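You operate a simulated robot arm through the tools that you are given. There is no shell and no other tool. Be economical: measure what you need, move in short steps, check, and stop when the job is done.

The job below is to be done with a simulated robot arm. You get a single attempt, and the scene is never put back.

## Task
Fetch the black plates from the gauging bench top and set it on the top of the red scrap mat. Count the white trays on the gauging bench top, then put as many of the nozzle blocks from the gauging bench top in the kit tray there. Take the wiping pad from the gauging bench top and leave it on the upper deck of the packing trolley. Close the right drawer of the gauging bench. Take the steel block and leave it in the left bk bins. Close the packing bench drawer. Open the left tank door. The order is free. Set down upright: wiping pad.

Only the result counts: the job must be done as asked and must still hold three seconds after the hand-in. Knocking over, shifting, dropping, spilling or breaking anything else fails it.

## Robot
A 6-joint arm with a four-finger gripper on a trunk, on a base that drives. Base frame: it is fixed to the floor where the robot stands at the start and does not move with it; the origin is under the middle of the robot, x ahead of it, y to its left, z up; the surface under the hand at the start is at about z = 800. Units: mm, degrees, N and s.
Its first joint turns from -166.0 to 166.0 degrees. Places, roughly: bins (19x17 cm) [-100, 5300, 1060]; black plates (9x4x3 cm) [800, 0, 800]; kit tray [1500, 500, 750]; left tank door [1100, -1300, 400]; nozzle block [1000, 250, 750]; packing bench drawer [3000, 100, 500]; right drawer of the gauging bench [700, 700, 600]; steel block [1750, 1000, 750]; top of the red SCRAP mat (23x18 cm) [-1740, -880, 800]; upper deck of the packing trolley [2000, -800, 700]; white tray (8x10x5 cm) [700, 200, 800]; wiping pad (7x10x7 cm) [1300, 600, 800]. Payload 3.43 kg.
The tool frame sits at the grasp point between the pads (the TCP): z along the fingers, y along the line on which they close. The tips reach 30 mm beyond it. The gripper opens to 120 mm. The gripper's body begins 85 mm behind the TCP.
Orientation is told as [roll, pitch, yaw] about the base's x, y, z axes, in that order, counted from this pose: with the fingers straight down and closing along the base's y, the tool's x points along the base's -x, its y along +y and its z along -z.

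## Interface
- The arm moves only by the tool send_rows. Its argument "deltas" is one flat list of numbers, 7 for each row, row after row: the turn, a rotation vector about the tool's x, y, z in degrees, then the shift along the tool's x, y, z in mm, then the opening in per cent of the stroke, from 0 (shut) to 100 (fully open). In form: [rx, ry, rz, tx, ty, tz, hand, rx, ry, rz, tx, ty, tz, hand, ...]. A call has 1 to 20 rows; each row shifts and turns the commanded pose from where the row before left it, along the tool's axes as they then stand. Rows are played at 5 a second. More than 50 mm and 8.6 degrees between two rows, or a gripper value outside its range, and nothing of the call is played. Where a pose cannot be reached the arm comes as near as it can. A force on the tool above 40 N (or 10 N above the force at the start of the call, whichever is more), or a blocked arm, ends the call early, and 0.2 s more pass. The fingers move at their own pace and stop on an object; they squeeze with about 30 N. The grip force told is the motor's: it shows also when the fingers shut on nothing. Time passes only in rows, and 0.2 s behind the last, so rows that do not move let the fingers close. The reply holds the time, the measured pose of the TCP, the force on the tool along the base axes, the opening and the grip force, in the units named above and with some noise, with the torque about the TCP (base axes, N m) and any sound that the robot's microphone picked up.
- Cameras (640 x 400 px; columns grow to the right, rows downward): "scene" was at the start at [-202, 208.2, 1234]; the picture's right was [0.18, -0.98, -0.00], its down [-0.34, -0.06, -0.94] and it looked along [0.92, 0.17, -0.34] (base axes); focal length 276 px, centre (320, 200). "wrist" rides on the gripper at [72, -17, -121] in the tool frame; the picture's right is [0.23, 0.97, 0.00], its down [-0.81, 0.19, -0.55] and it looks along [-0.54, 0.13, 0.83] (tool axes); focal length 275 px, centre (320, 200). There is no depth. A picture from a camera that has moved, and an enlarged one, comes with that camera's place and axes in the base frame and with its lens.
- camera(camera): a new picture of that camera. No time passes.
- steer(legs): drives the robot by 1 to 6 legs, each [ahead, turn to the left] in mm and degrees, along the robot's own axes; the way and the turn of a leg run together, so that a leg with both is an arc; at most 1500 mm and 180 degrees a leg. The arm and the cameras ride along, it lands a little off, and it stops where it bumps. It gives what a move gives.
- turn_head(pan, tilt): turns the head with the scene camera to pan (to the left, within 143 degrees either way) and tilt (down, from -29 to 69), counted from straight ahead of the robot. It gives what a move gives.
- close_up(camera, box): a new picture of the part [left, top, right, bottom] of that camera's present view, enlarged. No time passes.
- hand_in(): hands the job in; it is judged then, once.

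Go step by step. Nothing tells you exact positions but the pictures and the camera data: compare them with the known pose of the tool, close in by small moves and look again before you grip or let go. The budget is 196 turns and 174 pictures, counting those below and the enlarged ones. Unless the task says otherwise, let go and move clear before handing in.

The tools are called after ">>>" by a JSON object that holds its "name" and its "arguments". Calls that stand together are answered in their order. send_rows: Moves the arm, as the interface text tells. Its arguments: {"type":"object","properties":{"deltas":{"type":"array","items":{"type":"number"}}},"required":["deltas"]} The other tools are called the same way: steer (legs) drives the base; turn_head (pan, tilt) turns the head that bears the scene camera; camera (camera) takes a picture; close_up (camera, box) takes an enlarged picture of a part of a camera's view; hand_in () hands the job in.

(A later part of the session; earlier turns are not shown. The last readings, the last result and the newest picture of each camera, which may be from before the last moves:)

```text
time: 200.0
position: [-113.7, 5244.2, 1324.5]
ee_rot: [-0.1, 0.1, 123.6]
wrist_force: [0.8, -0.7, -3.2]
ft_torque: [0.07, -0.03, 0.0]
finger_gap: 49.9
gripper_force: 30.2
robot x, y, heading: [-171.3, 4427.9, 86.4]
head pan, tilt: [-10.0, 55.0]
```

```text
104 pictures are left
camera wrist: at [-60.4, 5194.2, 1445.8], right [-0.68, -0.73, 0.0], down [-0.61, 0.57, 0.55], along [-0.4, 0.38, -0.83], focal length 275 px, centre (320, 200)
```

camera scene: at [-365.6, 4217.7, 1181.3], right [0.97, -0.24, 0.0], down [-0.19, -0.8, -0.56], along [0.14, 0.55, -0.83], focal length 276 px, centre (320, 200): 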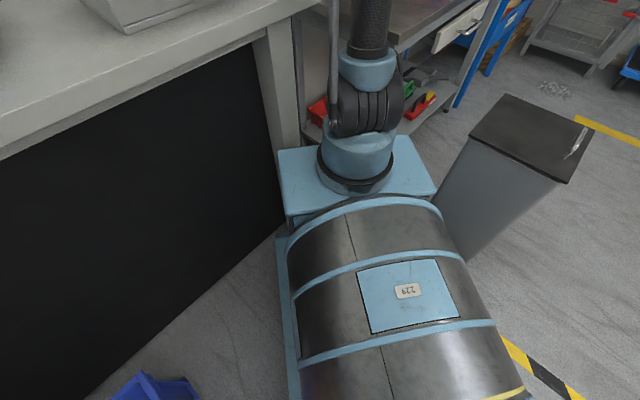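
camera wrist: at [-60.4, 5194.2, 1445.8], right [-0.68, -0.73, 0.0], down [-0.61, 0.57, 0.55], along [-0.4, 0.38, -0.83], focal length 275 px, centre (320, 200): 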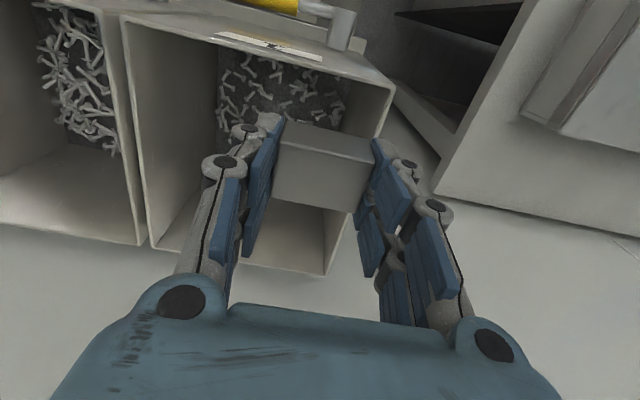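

I'm looking straight into hopper 1. I shift onto its centre and lower the block inside.

>>> {"name": "send_rows", "arguments": {"deltas": [0, 0, 0, -10, -10, 0, 0, 0, 0, 0, -13, -13, 0, 0, 0, 0, 0, -12, -13, 0, 0, 0, 0, 0, -10, -10, 0, 0, 0, 0, 0, 0, 0, 10, 0, 0, 0, 0, 0, 0, 20, 0, 0, 0, 0, 0, 0, 20, 0, 0, 0, 0, 0, 0, 10, 0]}}

>>> {"name": "camera", "arguments": {"camera": "wrist"}}

```text
time: 201.8
position: [-102.4, 5307.6, 1266.0]
ee_rot: [-0.1, 0.1, 123.7]
wrist_force: [0.2, 0.5, -4.0]
ft_torque: [-0.01, 0.04, -0.02]
finger_gap: 49.8
gripper_force: 30.0
robot x, y, heading: [-174.7, 4425.3, 86.7]
head pan, tilt: [-10.0, 55.0]
```

```text
103 pictures are left
camera wrist: at [-47.6, 5257.8, 1386.7], right [-0.68, -0.73, 0.0], down [-0.61, 0.57, 0.55], along [-0.4, 0.38, -0.83], focal length 275 px, centre (320, 200)
```

wrist: 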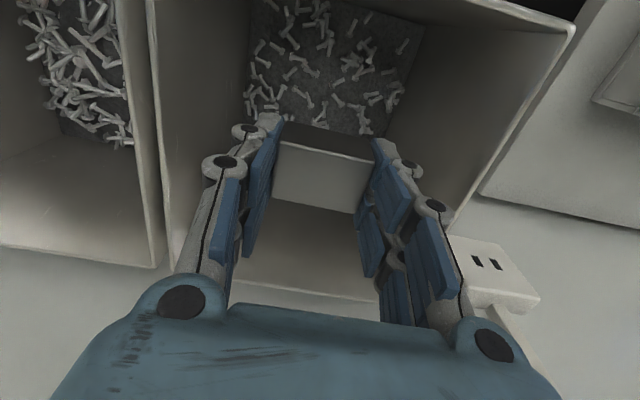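

>>> {"name": "send_rows", "arguments": {"deltas": [0, 0, 0, 0, 0, 10, 0, 0, 0, 0, 0, 0, 20, 0, 0, 0, 0, 0, 0, 20, 0, 0, 0, 0, 0, 0, 20, 0, 0, 0, 0, 0, 0, 20, 0, 0, 0, 0, 0, 0, 10, 0, 0, 0, 0, 0, 0, 5, 0]}}

>>> {"name": "camera", "arguments": {"camera": "wrist"}}

```text
time: 203.4
position: [-100.7, 5308.2, 1161.5]
ee_rot: [-0.1, 0.1, 123.6]
wrist_force: [0.0, 0.0, -3.8]
ft_torque: [0.01, 0.01, 0.02]
finger_gap: 49.9
gripper_force: 30.1
robot x, y, heading: [-171.8, 4424.7, 86.6]
head pan, tilt: [-10.0, 55.0]
```

```text
102 pictures are left
camera wrist: at [-48.0, 5259.0, 1282.0], right [-0.68, -0.73, 0.0], down [-0.61, 0.57, 0.55], along [-0.4, 0.38, -0.83], focal length 275 px, centre (320, 200)
```

wrist: 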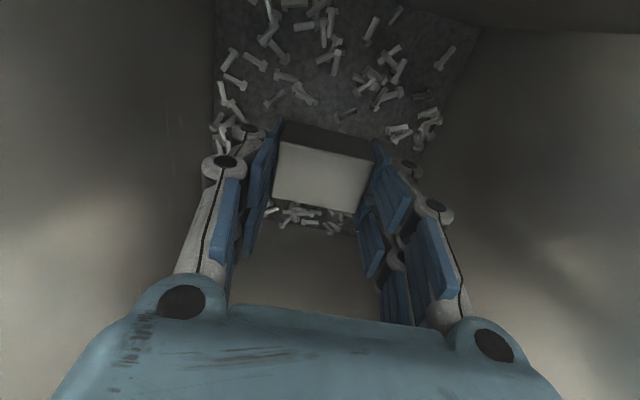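

>>> {"name": "send_rows", "arguments": {"deltas": [0, 0, 0, 0, 0, 8, 0, 0, 0, 0, 0, 0, 8, 0, 0, 0, 0, 0, 0, 6, 0, 0, 0, 0, 0, 0, 6, 0, 0, 0, 0, 0, 0, 6, 0, 0, 0, 0, 0, 0, 6, 0]}}

>>> {"name": "camera", "arguments": {"camera": "wrist"}}

```text
time: 204.4
position: [-100.1, 5290.8, 1147.2]
ee_rot: [-0.6, -0.4, 123.6]
wrist_force: [1.0, -0.3, -3.1]
ft_torque: [0.05, 0.12, 0.02]
finger_gap: 49.5
gripper_force: 29.4
robot x, y, heading: [-167.5, 4426.5, 86.2]
head pan, tilt: [-10.0, 55.0]
stopped in row 4: the force on the tool passed its limit at 56 N (the readings are from after the stop); the commanded pose is now the measured one
```

```text
101 pictures are left
camera wrist: at [-47.8, 5239.0, 1267.0], right [-0.68, -0.73, -0.01], down [-0.61, 0.56, 0.56], along [-0.4, 0.39, -0.83], focal length 275 px, centre (320, 200)
```

wrist: 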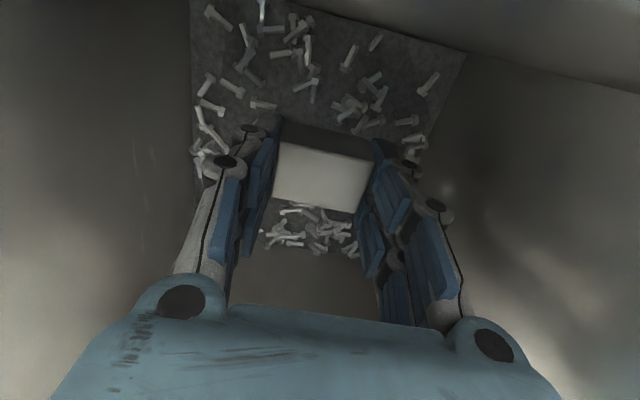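

>>> {"name": "send_rows", "arguments": {"deltas": [0, 0, 0, 0, 0, 2, 0, 0, 0, 0, 0, 0, 3, 0, 0, 0, 0, 0, 0, 3, 0, 0, 0, 0, 0, 0, 3, 0, 0, 0, 0, 0, 0, 3, 0, 0, 0, 0, 0, 0, 3, 0, 0, 0, 0, 0, 0, 3, 0, 0, 0, 0, 0, 0, 3, 0]}}

>>> {"name": "camera", "arguments": {"camera": "wrist"}}

```text
time: 205.2
position: [-102.4, 5279.0, 1149.9]
ee_rot: [-1.2, -0.9, 123.9]
wrist_force: [-0.4, 1.7, -5.2]
ft_torque: [-0.17, 0.01, -0.01]
finger_gap: 49.8
gripper_force: 29.5
robot x, y, heading: [-177.2, 4425.7, 86.2]
head pan, tilt: [-10.0, 55.0]
stopped in row 4: the force on the tool passed its limit at 50 N (the readings are from after the stop); the commanded pose is now the measured one
```

```text
100 pictures are left
camera wrist: at [-49.0, 5226.4, 1269.0], right [-0.68, -0.73, -0.02], down [-0.62, 0.55, 0.56], along [-0.4, 0.4, -0.83], focal length 275 px, centre (320, 200)
```

wrist: 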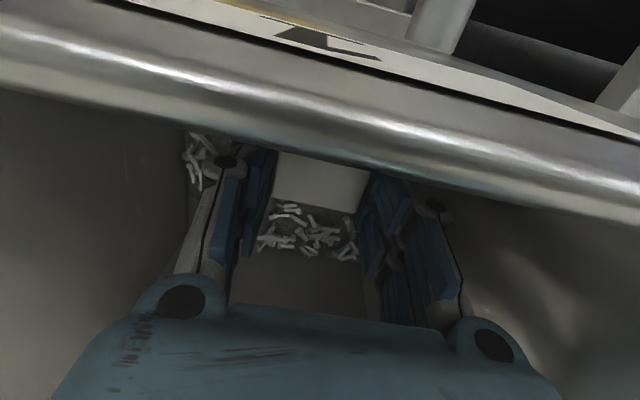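

The wrist camera's housing met the hopper's front rim. I rise, shift 60 mm toward the back, and lower again.

>>> {"name": "send_rows", "arguments": {"deltas": [0, 0, 0, 0, 0, -12, 0, 0, 0, 0, 0, 0, -18, 0, -1.2, 0.9, 0, -10, -3, 0, 0, 0, 0, 0, -16, -5, 0, 0, 0, 0, 0, -16, -5, 0, 0, 0, 0, 0, -15, -4, 0, 0, 0, 0, 0, 0, 0, 10, 0, 0, 0, 0, 0, 0, 10, 0, 0, 0, 0, 0, 0, 10, 0]}}

>>> {"name": "camera", "arguments": {"camera": "wrist"}}

```text
time: 207.2
position: [-118.0, 5332.4, 1147.6]
ee_rot: [0.1, 0.0, 123.8]
wrist_force: [-0.4, 0.1, -3.2]
ft_torque: [0.0, -0.01, 0.01]
finger_gap: 50.0
gripper_force: 30.4
robot x, y, heading: [-174.4, 4426.9, 86.3]
head pan, tilt: [-10.0, 55.0]
```

```text
99 pictures are left
camera wrist: at [-65.6, 5283.1, 1268.5], right [-0.68, -0.73, 0.0], down [-0.61, 0.57, 0.55], along [-0.41, 0.38, -0.83], focal length 275 px, centre (320, 200)
```

wrist: 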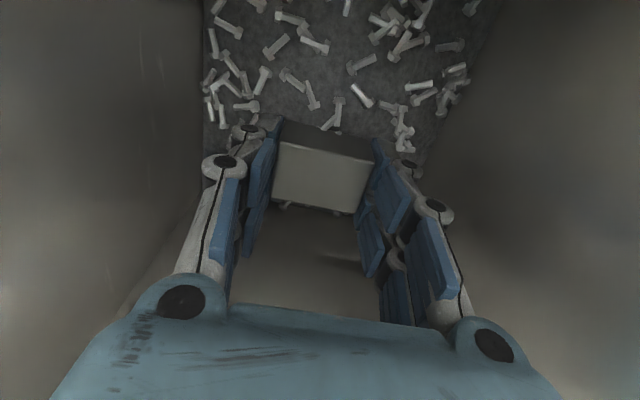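

>>> {"name": "send_rows", "arguments": {"deltas": [0, 0, 0, 0, 0, 5, 0, 0, 0, 0, 0, 0, 5, 0, 0, 0, 0, 0, 0, 5, 0, 0, 0, 0, 0, 0, 5, 0, 0, 0, 0, 0, 0, 5, 0, 0, 0, 0, 0, 0, 4, 0, 0, 0, 0, 0, 0, 4, 0, 0, 0, 0, 0, 0, 3, 0, 0, 0, 0, 0, 0, 3, 0, 0, 0, 0, 0, 0, 3, 0, 0, 0, 0, 0, 0, 3, 0]}}

>>> {"name": "camera", "arguments": {"camera": "wrist"}}

```text
time: 209.6
position: [-120.5, 5334.4, 1103.9]
ee_rot: [0.2, 0.0, 123.9]
wrist_force: [-0.1, 0.9, -3.8]
ft_torque: [0.04, 0.01, 0.04]
finger_gap: 50.0
gripper_force: 30.4
robot x, y, heading: [-172.8, 4431.0, 86.3]
head pan, tilt: [-10.0, 55.0]
```

```text
98 pictures are left
camera wrist: at [-65.0, 5285.6, 1224.8], right [-0.68, -0.73, 0.0], down [-0.61, 0.57, 0.55], along [-0.41, 0.38, -0.83], focal length 275 px, centre (320, 200)
```

wrist: 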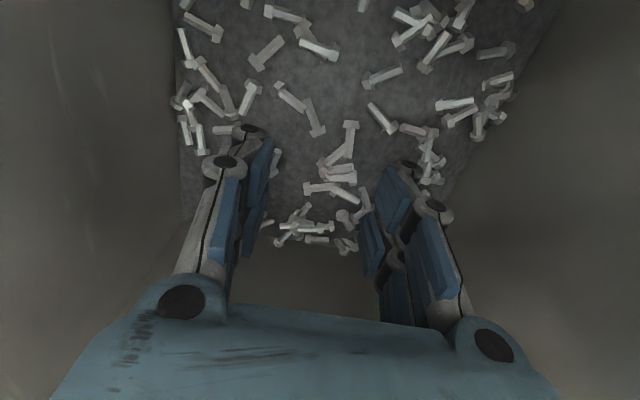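

The block isn't seen between the fingers though the gap and weight are unchanged; I look again.

>>> {"name": "send_rows", "arguments": {"deltas": [0, 0, 0, 0, 0, 0, 0]}}

>>> {"name": "close_up", "arguments": {"camera": "wrist", "box": [200, 80, 460, 280]}}

```text
time: 210.0
position: [-118.6, 5335.1, 1104.1]
ee_rot: [0.1, 0.0, 124.0]
wrist_force: [0.6, 0.1, -3.9]
ft_torque: [0.01, 0.0, 0.0]
finger_gap: 49.7
gripper_force: 30.3
robot x, y, heading: [-174.4, 4427.4, 86.8]
head pan, tilt: [-10.0, 55.0]
```

```text
2.00 times, centred on (330, 180) of wrist
camera zoom: at [-65.0, 5285.6, 1224.8], right [-0.68, -0.73, 0.0], down [-0.61, 0.57, 0.55], along [-0.41, 0.38, -0.83], focal length 551 px, centre (300, 240)
```

zoom: 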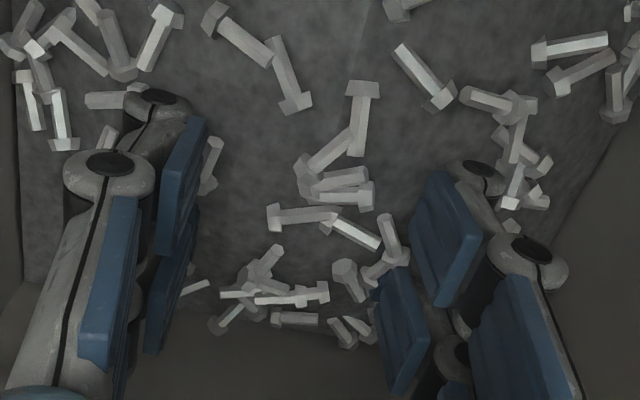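

>>> {"name": "send_rows", "arguments": {"deltas": [0, 0, 0, 0, 0, -10, 0, 0, 0, 0, 0, 0, -15, 0, 0, 0, 0, 0, 0, -15, 0]}}

>>> {"name": "camera", "arguments": {"camera": "wrist"}}

```text
time: 210.8
position: [-121.8, 5337.2, 1144.2]
ee_rot: [0.1, 0.0, 123.8]
wrist_force: [-0.4, 0.5, -4.8]
ft_torque: [-0.01, 0.0, -0.02]
finger_gap: 49.5
gripper_force: 29.8
robot x, y, heading: [-174.0, 4430.6, 86.4]
head pan, tilt: [-10.0, 55.0]
```

```text
96 pictures are left
camera wrist: at [-67.0, 5286.9, 1265.6], right [-0.68, -0.73, 0.0], down [-0.61, 0.57, 0.55], along [-0.41, 0.38, -0.83], focal length 275 px, centre (320, 200)
```

wrist: 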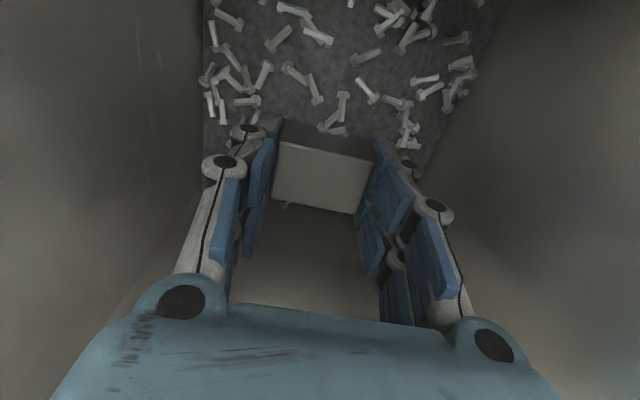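

It's still held; it merely sinks below the drawn layer of fastenings. I lower again until it touches and release.

>>> {"name": "send_rows", "arguments": {"deltas": [0, 0, 0, 0, 0, 10, 0, 0, 0, 0, 0, 0, 15, 0, 0, 0, 0, 0, 0, 15, 0, 0, 0, 0, 0, 0, 3, 0, 0, 0, 0, 0, 0, 3, 0, 0, 0, 0, 0, 0, 2, 0, 0, 0, 0, 0, 0, 2, 0, 0, 0, 0, 0, 0, 2, 0, 0, 0, 0, 0, 0, 2, 0, 0, 0, 0, 0, 0, 2, 0, 0, 0, 0, 0, 0, 2, 0]}}

```text
time: 213.3
position: [-120.8, 5319.7, 1097.5]
ee_rot: [-0.3, -0.4, 123.9]
wrist_force: [0.5, 3.2, -6.0]
ft_torque: [-0.21, 0.01, 0.04]
finger_gap: 49.7
gripper_force: 30.3
robot x, y, heading: [-171.9, 4430.0, 86.3]
head pan, tilt: [-10.0, 55.0]
stopped in row 11: the force on the tool passed its limit at 41 N (the readings are from after the stop); the commanded pose is now the measured one
```

>>> {"name": "send_rows", "arguments": {"deltas": [0, 0, 0, 0, 0, 0, 50, 0, 0, 0, 0, 0, 0, 58, 0, 0, 0, 0, 0, 0, 58, 0, 0, 0, 0, 0, -10, 58, 0, 0, 0, 0, 0, -25, 58, 0, 0, 0, -10, 0, -25, 58, 0, 0, 0, 0, 0, -30, 58, 0, 0, 0, 0, 0, -40, 58, 0, 0, 0, 0, 0, -40, 58, 0, 0, 0, 0, 0, -40, 58]}}

>>> {"name": "camera", "arguments": {"camera": "wrist"}}

```text
time: 215.5
position: [-125.9, 5325.2, 1307.7]
ee_rot: [-0.4, -0.5, 123.8]
wrist_force: [0.3, 0.1, 0.0]
ft_torque: [0.0, 0.05, 0.0]
finger_gap: 69.8
gripper_force: 0.1
robot x, y, heading: [-170.1, 4431.3, 86.2]
head pan, tilt: [-10.0, 55.0]
```

```text
95 pictures are left
camera wrist: at [-72.0, 5274.2, 1428.9], right [-0.68, -0.73, -0.01], down [-0.61, 0.56, 0.56], along [-0.4, 0.39, -0.83], focal length 275 px, centre (320, 200)
```

wrist: 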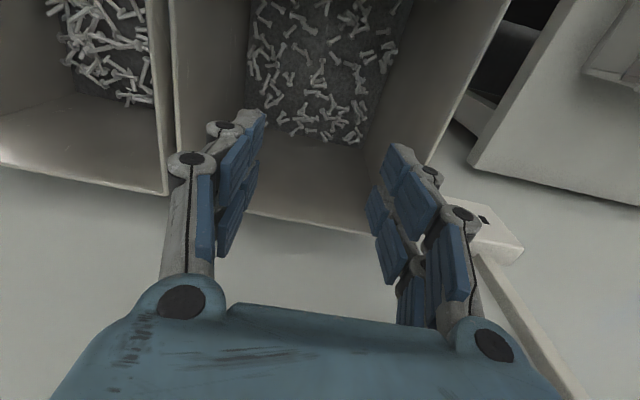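

The block is in the left hopper, and the hand is free. I withdraw the arm and back away from the intake bench.

>>> {"name": "send_rows", "arguments": {"deltas": [0, 0, 0, 0, 0, -40, 58, 0, 0, 0, 15, 12, -20, 58, 0, 0, 0, 30, 24, 0, 58, 0, 0, 0, 30, 24, 0, 58, 0, 0, 0, 30, 24, 0, 58, 0, 0, 0, 30, 24, 0, 58, 0, 0, 0, 30, 24, 0, 58, 0, 0, 0, 30, 24, 0, 58, 0, 0, 0, 30, 24, 0, 58, 0, 0, 0, 30, 24, 0, 58, 0, 0, 0, 30, 24, 0, 58, 0, 0, 0, 30, 24, 0, 58]}}

>>> {"name": "steer", "arguments": {"legs": [[-600, 0], [0, -176], [1500, 0], [1500, 0]]}}

>>> {"name": "turn_head", "arguments": {"pan": 0, "tilt": 20}}

>>> {"name": "camera", "arguments": {"camera": "scene"}}

```text
time: 218.1
position: [-159.7, 4917.1, 1350.2]
ee_rot: [-0.5, -0.5, 123.8]
wrist_force: [-0.6, 0.9, 0.4]
ft_torque: [-0.03, -0.02, 0.01]
finger_gap: 69.4
gripper_force: 0.0
out of reach, approached as far as the arm can: row 1, 2
robot x, y, heading: [-174.9, 4428.3, 86.3]
head pan, tilt: [-10.0, 55.0]
```

```text
time: 244.2
position: [-250.8, 316.6, 1351.7]
ee_rot: [-0.4, -0.5, -54.3]
wrist_force: [0.4, -0.5, -0.3]
ft_torque: [-0.02, 0.0, 0.01]
finger_gap: 69.7
gripper_force: 0.0
robot x, y, heading: [-250.9, 803.8, -91.4]
head pan, tilt: [-10.0, 55.0]
```

```text
time: 245.2
position: [-249.4, 332.7, 1356.0]
ee_rot: [-0.9, -1.2, -54.2]
wrist_force: [0.5, 0.4, 0.4]
ft_torque: [0.0, 0.01, 0.0]
finger_gap: 69.5
gripper_force: 0.1
robot x, y, heading: [-253.8, 807.8, -91.4]
head pan, tilt: [0.0, 20.0]
```

```text
94 pictures are left
camera scene: at [-57.0, 1000.9, 1233.0], right [-1.0, 0.03, 0.0], down [0.01, 0.35, -0.93], along [-0.03, -0.93, -0.36], focal length 276 px, centre (320, 200)
```

scene: 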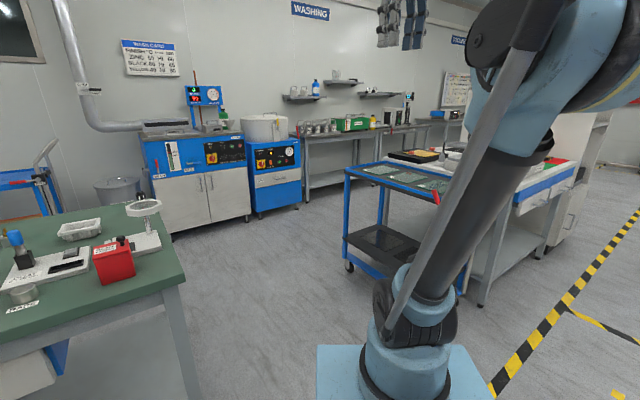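

The way is clear. I drive past the near end of the gauging bench into the right-hand aisle.

>>> {"name": "steer", "arguments": {"legs": [[0, 14.3], [1137, 0], [0, 57.5], [960, 0], [0, 52.5]]}}

>>> {"name": "turn_head", "arguments": {"pan": -10, "tilt": 20}}

>>> {"name": "camera", "arguments": {"camera": "scene"}}

```text
time: 262.1
position: [1250.6, -465.8, 1354.8]
ee_rot: [-1.0, -1.1, 66.6]
wrist_force: [-0.1, 0.1, -0.5]
ft_torque: [0.01, 0.01, -0.01]
finger_gap: 69.7
gripper_force: 0.2
robot x, y, heading: [849.2, -712.5, 29.3]
head pan, tilt: [0.0, 20.0]
```

```text
time: 262.8
position: [1237.2, -472.0, 1361.1]
ee_rot: [-1.3, -1.6, 66.5]
wrist_force: [0.1, -1.0, 0.3]
ft_torque: [0.01, -0.02, -0.03]
finger_gap: 69.4
gripper_force: 0.0
robot x, y, heading: [850.1, -713.4, 28.8]
head pan, tilt: [-10.0, 20.0]
```

```text
93 pictures are left
camera scene: at [587.8, -659.0, 1233.1], right [0.33, -0.95, 0.0], down [-0.33, -0.12, -0.94], along [0.88, 0.3, -0.35], focal length 276 px, centre (320, 200)
```

scene: 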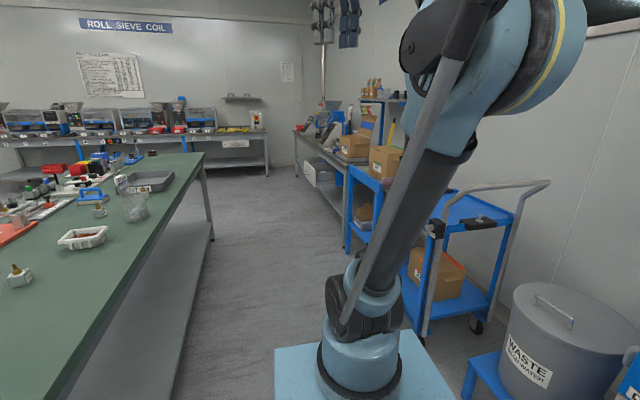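

The aisle is free. I drive up beside the kit tray and turn to face the bench.

>>> {"name": "steer", "arguments": {"legs": [[0, 4.5], [1170, 0], [0, 90]]}}

>>> {"name": "turn_head", "arguments": {"pan": 0, "tilt": 35}}

>>> {"name": "camera", "arguments": {"camera": "scene"}}

```text
time: 273.6
position: [1554.8, 301.0, 1361.4]
ee_rot: [-1.3, -1.7, 159.6]
wrist_force: [0.1, -0.7, -0.2]
ft_torque: [-0.01, 0.0, -0.03]
finger_gap: 69.6
gripper_force: 0.1
robot x, y, heading: [1826.9, -71.8, 122.0]
head pan, tilt: [-10.0, 20.0]
```

```text
time: 274.4
position: [1565.1, 287.3, 1366.3]
ee_rot: [-1.7, -2.1, 159.6]
wrist_force: [0.2, -0.5, 0.2]
ft_torque: [0.01, -0.01, 0.01]
finger_gap: 69.7
gripper_force: 0.1
robot x, y, heading: [1824.8, -72.9, 122.2]
head pan, tilt: [0.0, 35.0]
```

```text
92 pictures are left
camera scene: at [1771.9, -343.3, 1209.3], right [0.85, 0.53, 0.0], down [0.31, -0.49, -0.81], along [-0.43, 0.69, -0.58], focal length 276 px, centre (320, 200)
```

scene: 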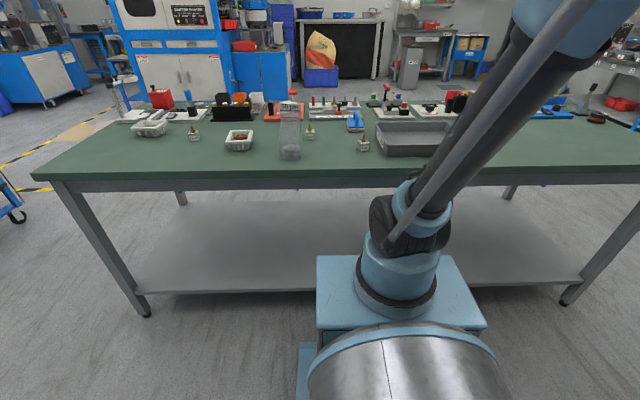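

>>> {"name": "close_up", "arguments": {"camera": "scene", "box": [100, 80, 300, 180]}}

>>> {"name": "close_up", "arguments": {"camera": "scene", "box": [270, 80, 470, 180]}}

>>> {"name": "close_up", "arguments": {"camera": "scene", "box": [440, 80, 640, 180]}}

```text
3.20 times, centred on (200, 130) of scene
camera zoom: at [1771.9, -343.3, 1209.3], right [0.85, 0.53, 0.0], down [0.31, -0.49, -0.81], along [-0.43, 0.69, -0.58], focal length 884 px, centre (704, 424)
```

zoom: 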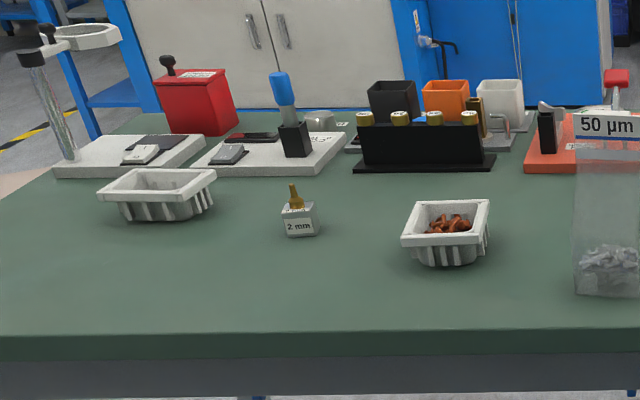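

```text
3.20 times, centred on (370, 130) of scene
camera zoom: at [1771.9, -343.3, 1209.3], right [0.85, 0.53, 0.0], down [0.31, -0.49, -0.81], along [-0.43, 0.69, -0.58], focal length 884 px, centre (160, 424)
```

zoom: 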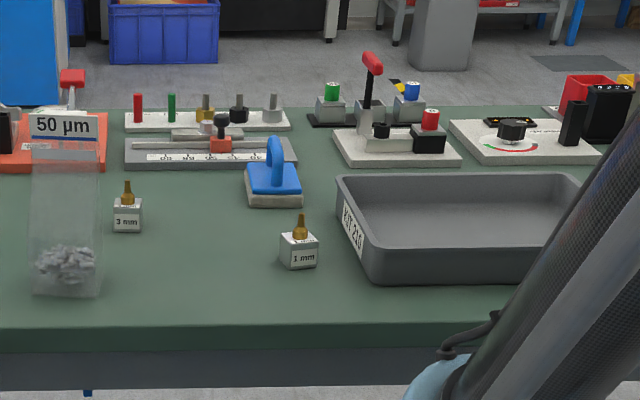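

```text
3.20 times, centred on (540, 130) of scene
camera zoom: at [1771.9, -343.3, 1209.3], right [0.85, 0.53, 0.0], down [0.31, -0.49, -0.81], along [-0.43, 0.69, -0.58], focal length 884 px, centre (-384, 424)
```

zoom: 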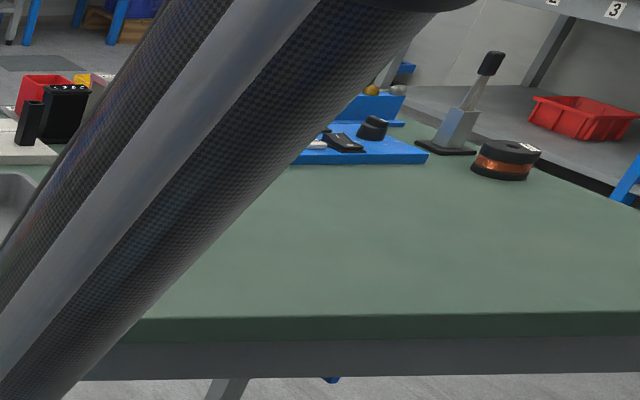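

There are two white trays, so two nozzle blocks go into the kit tray: the 1 mm at about (1437, 474) and the 3 mm at about (1225, 461). I go over the 1 mm block.

>>> {"name": "send_rows", "arguments": {"deltas": [-1.7, 2.1, 0, 0, 0, 0, 100, 0, 0, 0, -20.6, -14.5, 35, 100, 0, 0, 0, -20.6, -14.5, 35, 100, 0, 0, 0, -20.6, -14.5, 35, 100, 0, 0, 0, -20.6, -14.5, 35, 100, 0, 0, 0, -20.6, -14.5, 35, 100, 0, 0, 0, -20.6, -14.5, 35, 100, 0, 0, 0, -20.6, -14.5, 35, 100, 0, 0, 0, -20.6, -14.5, 35, 100, 0, 0, 0, -20.6, -14.5, 35, 100, 0, 0, 0, 0, 0, 35, 100]}}

>>> {"name": "camera", "arguments": {"camera": "wrist"}}

```text
time: 276.8
position: [1436.6, 475.8, 1015.4]
ee_rot: [0.0, -0.1, 159.4]
wrist_force: [-0.3, -0.4, -0.1]
ft_torque: [-0.04, 0.03, -0.02]
finger_gap: 119.6
gripper_force: 0.0
robot x, y, heading: [1825.6, -63.8, 122.3]
head pan, tilt: [0.0, 35.0]
```

```text
88 pictures are left
camera wrist: at [1509.2, 467.2, 1135.4], right [-0.12, -0.99, 0.0], down [-0.83, 0.1, 0.55], along [-0.55, 0.07, -0.83], focal length 275 px, centre (320, 200)
```

wrist: 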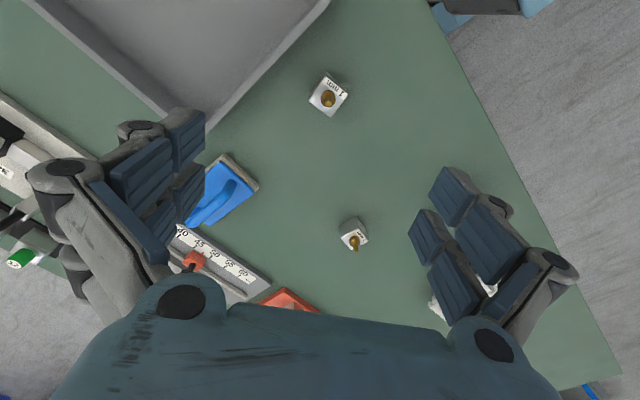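

>>> {"name": "send_rows", "arguments": {"deltas": [0, 0, 8.1, 0, 0, 30, 100, 0, 0, 8.1, 0, 0, 30, 100, 0, 0, 8.1, 0, 0, 30, 100, 0, 0, 0, 0, 0, 20, 100]}}

>>> {"name": "camera", "arguments": {"camera": "wrist"}}

```text
time: 277.8
position: [1434.5, 476.2, 906.0]
ee_rot: [0.0, -0.2, 135.1]
wrist_force: [-0.8, 0.2, 0.0]
ft_torque: [-0.01, -0.02, 0.02]
finger_gap: 119.8
gripper_force: 0.0
robot x, y, heading: [1822.1, -69.0, 122.2]
head pan, tilt: [0.0, 35.0]
```

```text
87 pictures are left
camera wrist: at [1497.3, 437.5, 1026.9], right [-0.52, -0.85, 0.0], down [-0.71, 0.44, 0.55], along [-0.47, 0.29, -0.83], focal length 275 px, centre (320, 200)
```

wrist: 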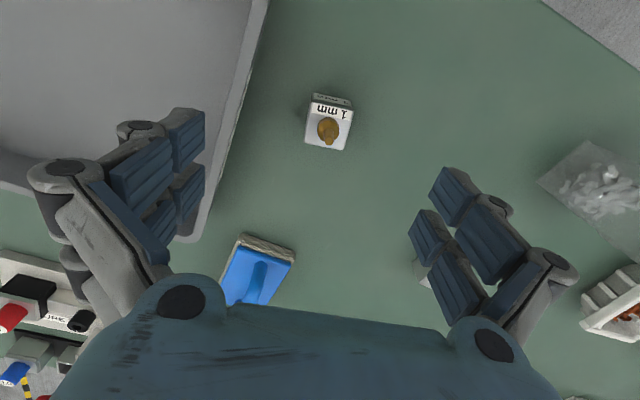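

The kit tray's rim is close to one finger, so I narrow the opening to about 55 mm before going down.

>>> {"name": "send_rows", "arguments": {"deltas": [0, 0, -4.5, 7, 4.3, 0, 46, 0, 0, 0, 0, 0, 15, 46, 0, 0, 0, 0, 0, 15, 46, 0, 0, 0, 0, 0, 0, 46]}}

>>> {"name": "camera", "arguments": {"camera": "wrist"}}

```text
time: 278.8
position: [1437.3, 467.5, 874.3]
ee_rot: [0.0, -0.1, 139.7]
wrist_force: [-0.2, 0.3, -0.1]
ft_torque: [-0.02, 0.0, -0.06]
finger_gap: 55.4
gripper_force: 0.1
robot x, y, heading: [1824.6, -67.3, 122.0]
head pan, tilt: [0.0, 35.0]
```

```text
86 pictures are left
camera wrist: at [1502.7, 434.1, 995.7], right [-0.45, -0.89, 0.0], down [-0.74, 0.38, 0.55], along [-0.49, 0.25, -0.83], focal length 275 px, centre (320, 200)
```

wrist: 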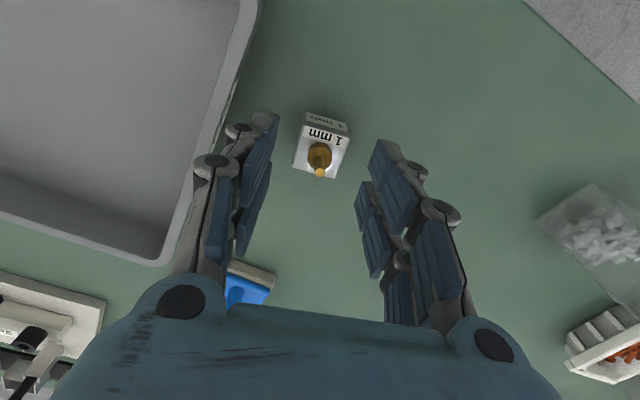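

>>> {"name": "send_rows", "arguments": {"deltas": [0, 0, 0, 0, 0, 15, 46, 0, 0, 0, 0, 0, 15, 46, 0, 0, 0, 0, 0, 8, 46, 0, 0, 0, 0, 0, 0, 46, 0, 0, 0, 0, 0, 0, 0, 0, 0, 0, 0, 0, 0, 0, 0, 0, 0, 0, 0, 0, 0]}}

>>> {"name": "camera", "arguments": {"camera": "wrist"}}

```text
time: 280.4
position: [1437.6, 466.0, 836.9]
ee_rot: [0.0, -0.1, 139.7]
wrist_force: [0.6, -0.1, -0.2]
ft_torque: [-0.01, -0.03, -0.02]
finger_gap: 31.2
gripper_force: 29.8
robot x, y, heading: [1826.4, -67.0, 122.2]
head pan, tilt: [0.0, 35.0]
```

```text
85 pictures are left
camera wrist: at [1503.1, 433.0, 958.0], right [-0.45, -0.89, 0.0], down [-0.74, 0.38, 0.55], along [-0.49, 0.25, -0.83], focal length 275 px, centre (320, 200)
```

wrist: 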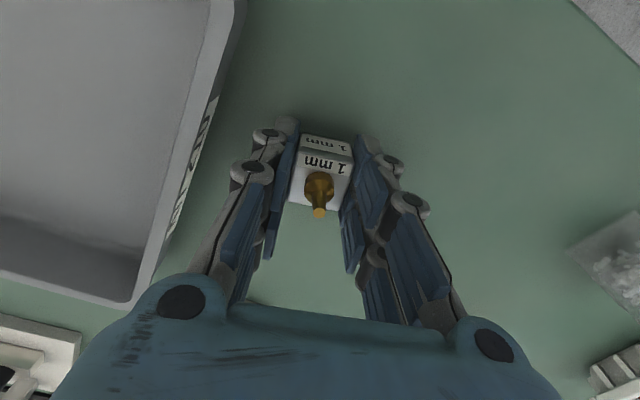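

>>> {"name": "send_rows", "arguments": {"deltas": [0, 0, 0, 0, 0, -3, 0, 0, 0, 0, 0, 0, -5, 0, 0, 0, 0, 0, 0, -8, 0, 0, 0, 0, 0, 0, -12, 0, 0, 0, 0, 0, 0, -16, 0, 0, 0, 0, 0, 0, -20, 0, 0, 0, 0, 0, 0, -20, 0, 0, 0, 0, 0, 0, -20, 0, 0, 0, 0, 0, 0, -20, 0, 0, 0, 0, 0, 0, -20, 0, 0, 0, 0, 0, 0, -10, 0]}}

>>> {"name": "camera", "arguments": {"camera": "wrist"}}

>>> {"name": "close_up", "arguments": {"camera": "scene", "box": [330, 90, 490, 170]}}

```text
time: 282.8
position: [1436.9, 464.7, 992.2]
ee_rot: [-0.1, -0.1, 139.8]
wrist_force: [0.5, 0.2, -2.1]
ft_torque: [0.0, 0.01, -0.01]
finger_gap: 31.5
gripper_force: 29.8
robot x, y, heading: [1824.6, -67.4, 121.9]
head pan, tilt: [0.0, 35.0]
```

```text
84 pictures are left
camera wrist: at [1502.8, 432.7, 1113.2], right [-0.45, -0.89, 0.0], down [-0.74, 0.38, 0.55], along [-0.49, 0.25, -0.83], focal length 275 px, centre (320, 200)
```

wrist: 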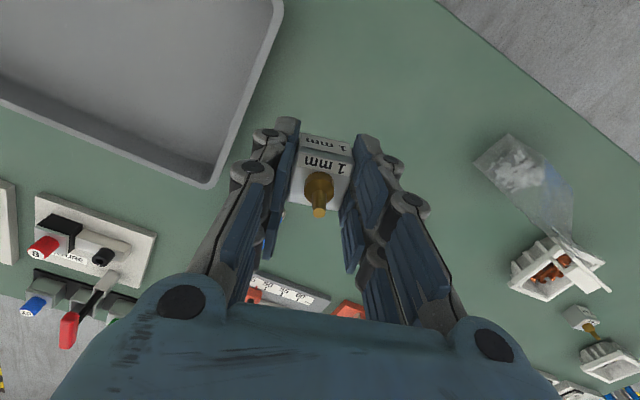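

```text
4.00 times, centred on (410, 130) of scene
camera zoom: at [1771.8, -343.3, 1209.3], right [0.85, 0.53, 0.0], down [0.31, -0.5, -0.81], along [-0.43, 0.69, -0.58], focal length 1105 px, centre (-40, 480)
```

zoom: 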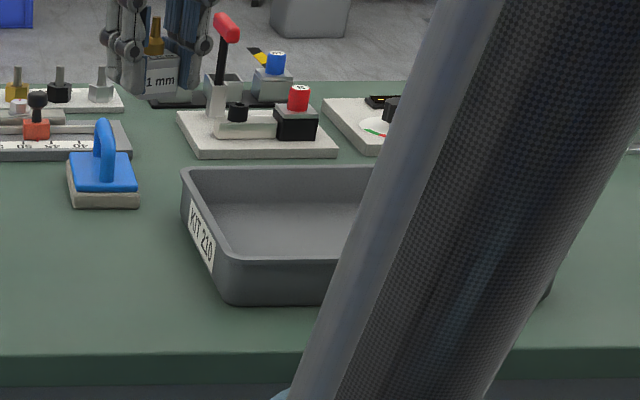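

Lifted. The kit tray's inside centre is about (1590, 610). I move over its left half.

>>> {"name": "send_rows", "arguments": {"deltas": [0, 0, 8.4, 0, 0, 0, 0, 0, 0, 8.4, 0, 0, 0, 0, 0, 0, 0, -3, -12, 0, 0, 0, 0, 0, -5, -21, 0, 0, 0, 0, 0, -6, -24, 0, 0, 0, 0, 0, -6, -24, 0, 0, 0, 0, 0, -6, -24, 0, 0, 0, 0, 0, -6, -24, 0, 0, 0, 0, 0, -5, -21, 0, 0, 0, 0, 0, -2, -12, 0, 0, 0, 0, 0, 0, 0, 20, 0, 0, 0, 0, 0, 0, 25, 0, 0, 0, 0, 0, 0, 25, 0]}}

>>> {"name": "camera", "arguments": {"camera": "wrist"}}

```text
time: 285.6
position: [1552.5, 586.8, 922.7]
ee_rot: [-0.1, -0.2, 123.0]
wrist_force: [0.0, 0.0, -1.3]
ft_torque: [-0.01, -0.02, 0.02]
finger_gap: 31.3
gripper_force: 30.2
robot x, y, heading: [1825.1, -66.3, 122.3]
head pan, tilt: [0.0, 35.0]
```

```text
82 pictures are left
camera wrist: at [1605.2, 536.3, 1042.9], right [-0.69, -0.72, 0.0], down [-0.6, 0.58, 0.55], along [-0.4, 0.38, -0.83], focal length 275 px, centre (320, 200)
```

wrist: 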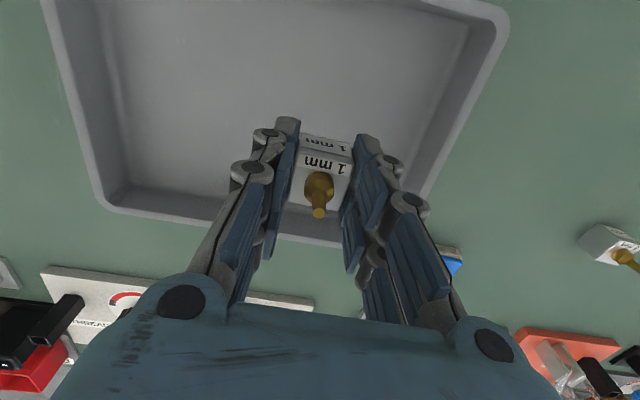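

Well inside the tray walls. I lower until it touches and release.

>>> {"name": "send_rows", "arguments": {"deltas": [0, 0, 0, 0, 0, 12, 0, 0, 0, 0, 0, 0, 16, 0, 0, 0, 0, 0, 0, 16, 0, 0, 0, 0, 0, 0, 14, 0, 0, 0, 0, 0, 0, 8, 0, 0, 0, 0, 0, 0, 4, 0, 0, 0, 0, 0, 0, 2, 0, 0, 0, 0, 0, 0, 2, 0, 0, 0, 0, 0, 0, 2, 0, 0, 0, 0, 0, 0, 2, 0, 0, 0, 0, 0, 0, 2, 0, 0, 0, 0, 0, 0, 2, 0]}}

```text
time: 288.2
position: [1551.5, 586.8, 840.6]
ee_rot: [0.1, -0.1, 123.0]
wrist_force: [-4.1, -4.2, 25.9]
ft_torque: [-0.14, 0.15, 0.05]
finger_gap: 31.6
gripper_force: 29.7
robot x, y, heading: [1823.0, -67.8, 122.0]
head pan, tilt: [0.0, 35.0]
```

>>> {"name": "send_rows", "arguments": {"deltas": [0, 0, 0, 0, 0, -2, 0, 0, 0, 0, 0, 0, 0, 35, 0, 0, 0, 0, 0, 0, 46, 0, 0, 0, 0, 0, 0, 46, 0, 0, 0, 0, 0, -15, 46, 0, 0, 0, 0, 0, -40, 46, 0, 0, 0, 0, 0, -45, 46, 0, 0, 0, 0, 0, -45, 46, 0, 0, 0, 0, 0, -25, 46]}}

>>> {"name": "camera", "arguments": {"camera": "wrist"}}

```text
time: 290.2
position: [1554.4, 587.2, 1013.9]
ee_rot: [0.0, -0.1, 123.1]
wrist_force: [0.3, 0.2, -0.4]
ft_torque: [-0.02, 0.0, -0.02]
finger_gap: 55.1
gripper_force: 0.1
robot x, y, heading: [1823.1, -64.3, 122.0]
head pan, tilt: [0.0, 35.0]
```

```text
81 pictures are left
camera wrist: at [1608.2, 537.0, 1134.5], right [-0.69, -0.72, 0.0], down [-0.6, 0.58, 0.55], along [-0.4, 0.38, -0.83], focal length 275 px, centre (320, 200)
```

wrist: 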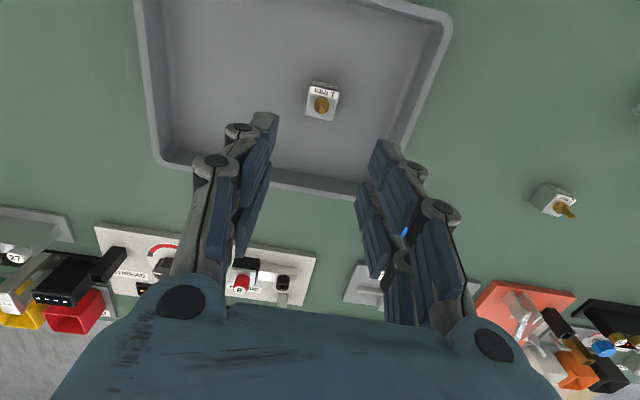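

The 1 mm block stands in the tray. Next, the 3 mm block at about (1235, 455).

>>> {"name": "send_rows", "arguments": {"deltas": [0, 0, 0, -7.9, 42.5, 0, 100, 0, 0, 0, -7.9, 42.5, 0, 100, 0, 0, 0, -7.9, 42.5, 0, 100, 0, 0, 0, -7.9, 42.5, 0, 100, 0, 0, 0, -7.9, 42.5, 0, 100, 0, 0, 0, -7.9, 42.5, 0, 100, 0, 0, 0, -7.9, 42.5, 0, 100, 0, 0, 0, -7.9, 42.5, 0, 100, 0, 0, 0, 0, 0, 40, 100, 0, 0, 0, 0, 0, 30, 100]}}

>>> {"name": "camera", "arguments": {"camera": "wrist"}}

```text
time: 292.4
position: [1233.0, 455.4, 942.9]
ee_rot: [0.1, -0.1, 122.9]
wrist_force: [0.0, 0.2, -0.1]
ft_torque: [0.03, 0.0, -0.01]
finger_gap: 120.1
gripper_force: 0.1
robot x, y, heading: [1822.3, -71.1, 121.9]
head pan, tilt: [0.0, 35.0]
```

```text
80 pictures are left
camera wrist: at [1287.0, 404.1, 1062.8], right [-0.69, -0.72, 0.0], down [-0.6, 0.58, 0.55], along [-0.4, 0.38, -0.83], focal length 275 px, centre (320, 200)
```

wrist: 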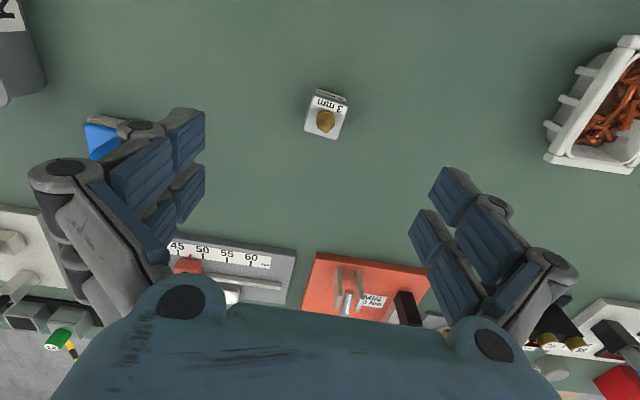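

>>> {"name": "send_rows", "arguments": {"deltas": [0, 0, 0, 3, 4.4, 20, 60, 0, 0, 0, 0, 0, 30, 50, 0, 0, 0, 0, 0, 25, 50, 0, 0, 0, 0, 0, 0, 50]}}

>>> {"name": "camera", "arguments": {"camera": "wrist"}}

```text
time: 293.4
position: [1230.5, 449.7, 867.9]
ee_rot: [0.0, -0.1, 122.9]
wrist_force: [-1.0, 0.3, 0.8]
ft_torque: [0.01, -0.02, -0.02]
finger_gap: 59.9
gripper_force: 0.1
robot x, y, heading: [1820.8, -68.5, 122.2]
head pan, tilt: [0.0, 35.0]
```

```text
79 pictures are left
camera wrist: at [1283.1, 399.3, 988.6], right [-0.69, -0.72, 0.0], down [-0.6, 0.58, 0.55], along [-0.4, 0.38, -0.83], focal length 275 px, centre (320, 200)
```

wrist: 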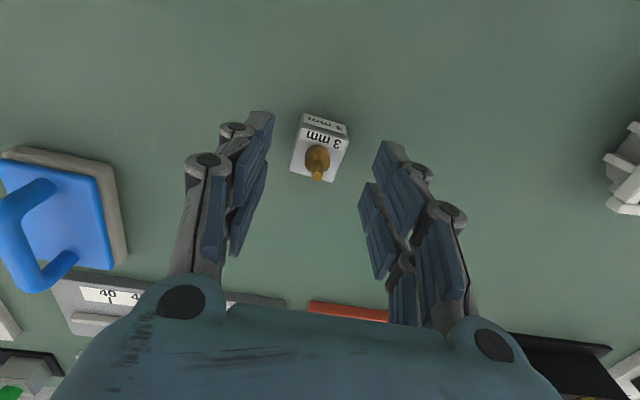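

>>> {"name": "send_rows", "arguments": {"deltas": [0, 0, 0, 0, 0, 16, 50, 0, 0, 0, 0, 0, 15, 50, 0, 0, 0, 0, 0, 0, 50, 0, 0, 0, 0, 0, 0, 0, 0, 0, 0, 0, 0, 0, 0, 0, 0, 0, 0, 0, 0, 0, 0, 0, 0, 0, 0, -3, 0, 0, 0, 0, 0, 0, -5, 0, 0, 0, 0, 0, 0, -8, 0, 0, 0, 0, 0, 0, -12, 0, 0, 0, 0, 0, 0, -16, 0, 0, 0, 0, 0, 0, -20, 0, 0, 0, 0, 0, 0, -20, 0, 0, 0, 0, 0, 0, -20, 0, 0, 0, 0, 0, 0, -20, 0, 0, 0, 0, 0, 0, -20, 0, 0, 0, 0, 0, 0, -10, 0]}}

>>> {"name": "camera", "arguments": {"camera": "wrist"}}

```text
time: 297.0
position: [1232.0, 451.0, 990.7]
ee_rot: [0.1, 0.0, 123.0]
wrist_force: [-0.2, -0.2, -1.3]
ft_torque: [-0.01, 0.0, -0.02]
finger_gap: 31.7
gripper_force: 30.6
robot x, y, heading: [1823.3, -68.2, 122.0]
head pan, tilt: [0.0, 35.0]
```

```text
78 pictures are left
camera wrist: at [1285.4, 398.9, 1111.6], right [-0.69, -0.72, 0.0], down [-0.6, 0.58, 0.55], along [-0.4, 0.38, -0.83], focal length 275 px, centre (320, 200)
```

wrist: 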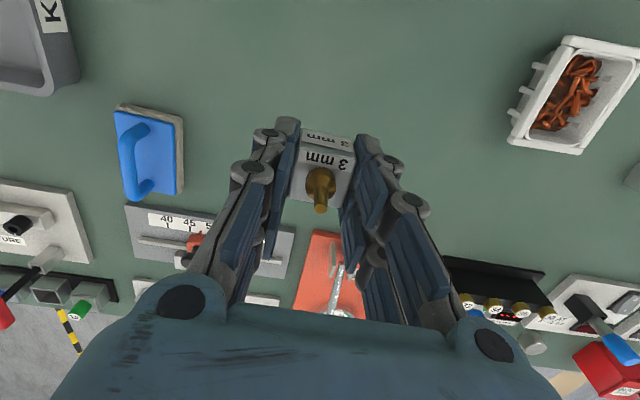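

Held. I carry it over the right half of the kit tray.

>>> {"name": "send_rows", "arguments": {"deltas": [0, 0, 0, 2, -10, 0, 0, 0, 0, 0, 3, -20, 0, 0, 0, 0, 0, 3.6, -24.3, 0, 0, 0, 0, 0, 3.6, -24.3, 0, 0, 0, 0, 0, 3.6, -24.3, 0, 0, 0, 0, 0, 3.6, -24.3, 0, 0, 0, 0, 0, 3.6, -24.3, 0, 0, 0, 0, 0, 3.6, -24.3, 0, 0, 0, 0, 0, 3.6, -24.3, 0, 0, 0, 0, 0, 3.6, -24.3, 0, 0, 0, 0, 0, 3.6, -24.3, 0, 0, 0, 0, 0, 3.6, -24.3, 0, 0, 0, 0, 0, 3.6, -24.3, 0, 0, 0, 0, 0, 3.6, -24.3, 0, 0, 0, 0, 0, 3.6, -24.3, 0, 0, 0, 0, 0, 3.6, -24.3, 0, 0, 0, 0, 0, 3.6, -24.3, 0, 0, 0, 0, 0, 3, -20, 0, 0, 0, 0, 0, 2, -14, 0, 0, 0, 0, 0, 0, 0, 20, 0]}}

>>> {"name": "camera", "arguments": {"camera": "wrist"}}

```text
time: 301.2
position: [1623.7, 628.8, 972.7]
ee_rot: [-0.1, -0.1, 123.0]
wrist_force: [0.0, -0.2, -0.7]
ft_torque: [0.01, 0.01, -0.03]
finger_gap: 31.3
gripper_force: 30.3
robot x, y, heading: [1823.0, -68.5, 122.1]
head pan, tilt: [0.0, 35.0]
```

```text
77 pictures are left
camera wrist: at [1676.9, 578.3, 1092.4], right [-0.69, -0.72, 0.0], down [-0.6, 0.58, 0.55], along [-0.4, 0.38, -0.83], focal length 275 px, centre (320, 200)
```

wrist: 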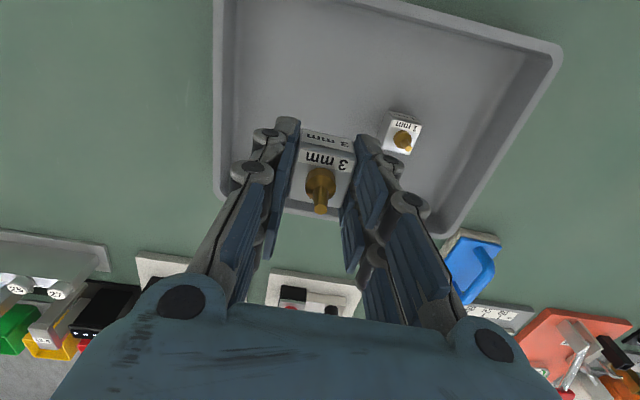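

>>> {"name": "send_rows", "arguments": {"deltas": [0, 0, 0, 0, 0, 12, 0, 0, 0, 0, 0, 0, 20, 0, 0, 0, 0, 0, 0, 20, 0, 0, 0, 0, 0, 0, 20, 0, 0, 0, 0, 0, 0, 20, 0, 0, 0, 0, 0, 0, 16, 0, 0, 0, 0, 0, 0, 10, 0, 0, 0, 0, 0, 0, 4, 0, 0, 0, 0, 0, 0, 3, 0, 0, 0, 0, 0, 0, 2, 0, 0, 0, 0, 0, 0, 2, 0, 0, 0, 0, 0, 0, 2, 0]}}

```text
time: 303.8
position: [1624.5, 629.1, 840.9]
ee_rot: [0.0, 0.0, 122.9]
wrist_force: [2.2, 1.7, 26.7]
ft_torque: [0.04, -0.13, 0.01]
finger_gap: 31.9
gripper_force: 29.8
robot x, y, heading: [1824.2, -73.2, 122.0]
head pan, tilt: [0.0, 35.0]
```

>>> {"name": "send_rows", "arguments": {"deltas": [0, 0, 0, 0, 0, -2, 0, 0, 0, 0, 0, 0, 0, 35, 0, 0, 0, 0, 0, 0, 44, 0, 0, 0, 0, 0, 0, 44, 0, 0, 0, 0, 0, -15, 44, 0, 0, 0, 0, 0, -40, 44, 0, 0, 0, 0, 0, -45, 44, 0, 0, 0, 0, 0, -45, 44, 0, 0, 0, 0, 0, -25, 100, 0, 0, 0, 0, 0, 0, 100]}}

>>> {"name": "camera", "arguments": {"camera": "wrist"}}

```text
time: 306.0
position: [1626.3, 629.3, 1012.4]
ee_rot: [-0.1, 0.0, 122.8]
wrist_force: [-0.5, 0.3, 1.1]
ft_torque: [0.0, -0.01, -0.05]
finger_gap: 120.0
gripper_force: 0.0
robot x, y, heading: [1823.1, -67.4, 122.1]
head pan, tilt: [0.0, 35.0]
```

```text
76 pictures are left
camera wrist: at [1679.7, 579.6, 1133.5], right [-0.69, -0.72, 0.0], down [-0.6, 0.58, 0.55], along [-0.4, 0.38, -0.83], focal length 275 px, centre (320, 200)
```

wrist: 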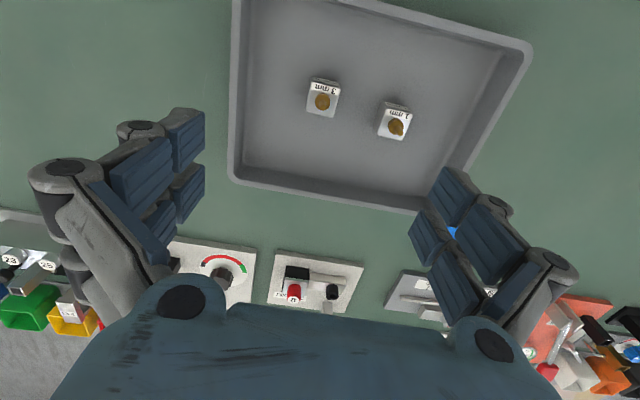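

Both nozzle blocks stand in the kit tray. Now I go over the wiping pad at about (1347, 592).

>>> {"name": "send_rows", "arguments": {"deltas": [0, 0, 0, -17.3, 36.3, 0, 100, 0, 0, 0, -17.3, 36.3, 0, 100, 0, 0, 0, -17.3, 36.3, 0, 100, 0, 0, 0, -17.3, 36.3, 0, 100, 0, 0, 0, -17.3, 36.3, 0, 100, 0, 0, 0, -17.3, 36.3, 0, 100, 0, 0, 0, -17.3, 36.3, 0, 100]}}

>>> {"name": "camera", "arguments": {"camera": "wrist"}}

```text
time: 307.6
position: [1343.5, 593.4, 1014.4]
ee_rot: [0.0, 0.0, 123.1]
wrist_force: [0.8, 0.3, 0.8]
ft_torque: [0.05, 0.04, 0.02]
finger_gap: 119.9
gripper_force: 0.1
robot x, y, heading: [1822.7, -68.3, 122.3]
head pan, tilt: [0.0, 35.0]
```

```text
75 pictures are left
camera wrist: at [1396.9, 542.0, 1135.0], right [-0.69, -0.72, 0.0], down [-0.6, 0.58, 0.55], along [-0.4, 0.38, -0.83], focal length 275 px, centre (320, 200)
```

wrist: 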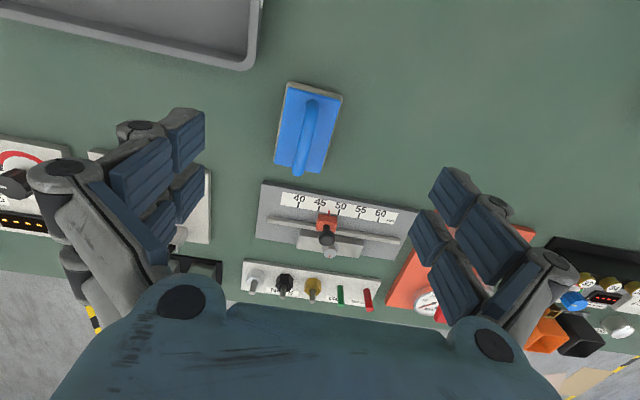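

The pad is aligned with the hand; I shift onto its handle and come down part way.

>>> {"name": "send_rows", "arguments": {"deltas": [0, 0, 0, -18, -3, 20, 60, 0, 0, 0, -17, -2.6, 30, 60, 0, 0, 0, 0, 0, 40, 60, 0, 0, 0, 0, 0, 20, 60]}}

>>> {"name": "camera", "arguments": {"camera": "wrist"}}

>>> {"name": "close_up", "arguments": {"camera": "scene", "box": [310, 80, 410, 150]}}

```text
time: 308.6
position: [1329.4, 623.7, 900.2]
ee_rot: [0.1, -0.1, 122.9]
wrist_force: [0.4, 0.0, -0.6]
ft_torque: [0.01, 0.03, -0.01]
finger_gap: 71.9
gripper_force: 0.1
robot x, y, heading: [1823.1, -71.2, 122.3]
head pan, tilt: [0.0, 35.0]
```

```text
74 pictures are left
camera wrist: at [1383.7, 574.0, 1020.0], right [-0.69, -0.72, 0.0], down [-0.6, 0.58, 0.55], along [-0.4, 0.38, -0.83], focal length 275 px, centre (320, 200)
```

wrist: 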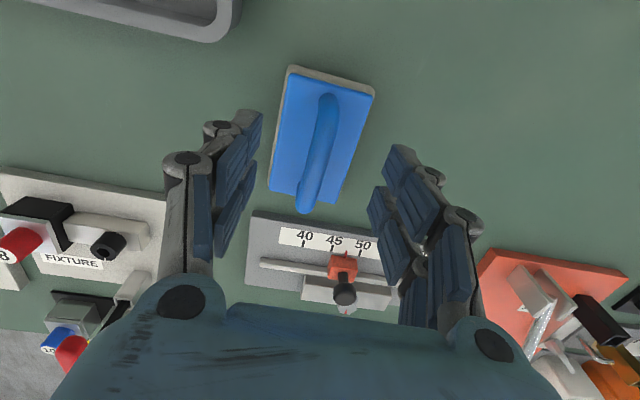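

```text
5.71 times, centred on (360, 115) of scene
camera zoom: at [1771.8, -343.3, 1209.3], right [0.85, 0.53, 0.0], down [0.31, -0.5, -0.81], along [-0.43, 0.69, -0.58], focal length 1579 px, centre (91, 686)
```

zoom: 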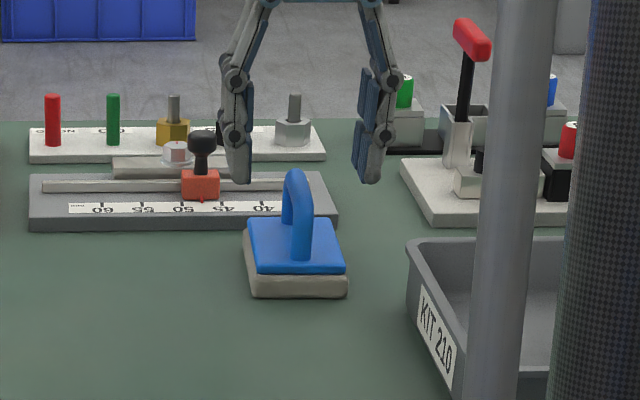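

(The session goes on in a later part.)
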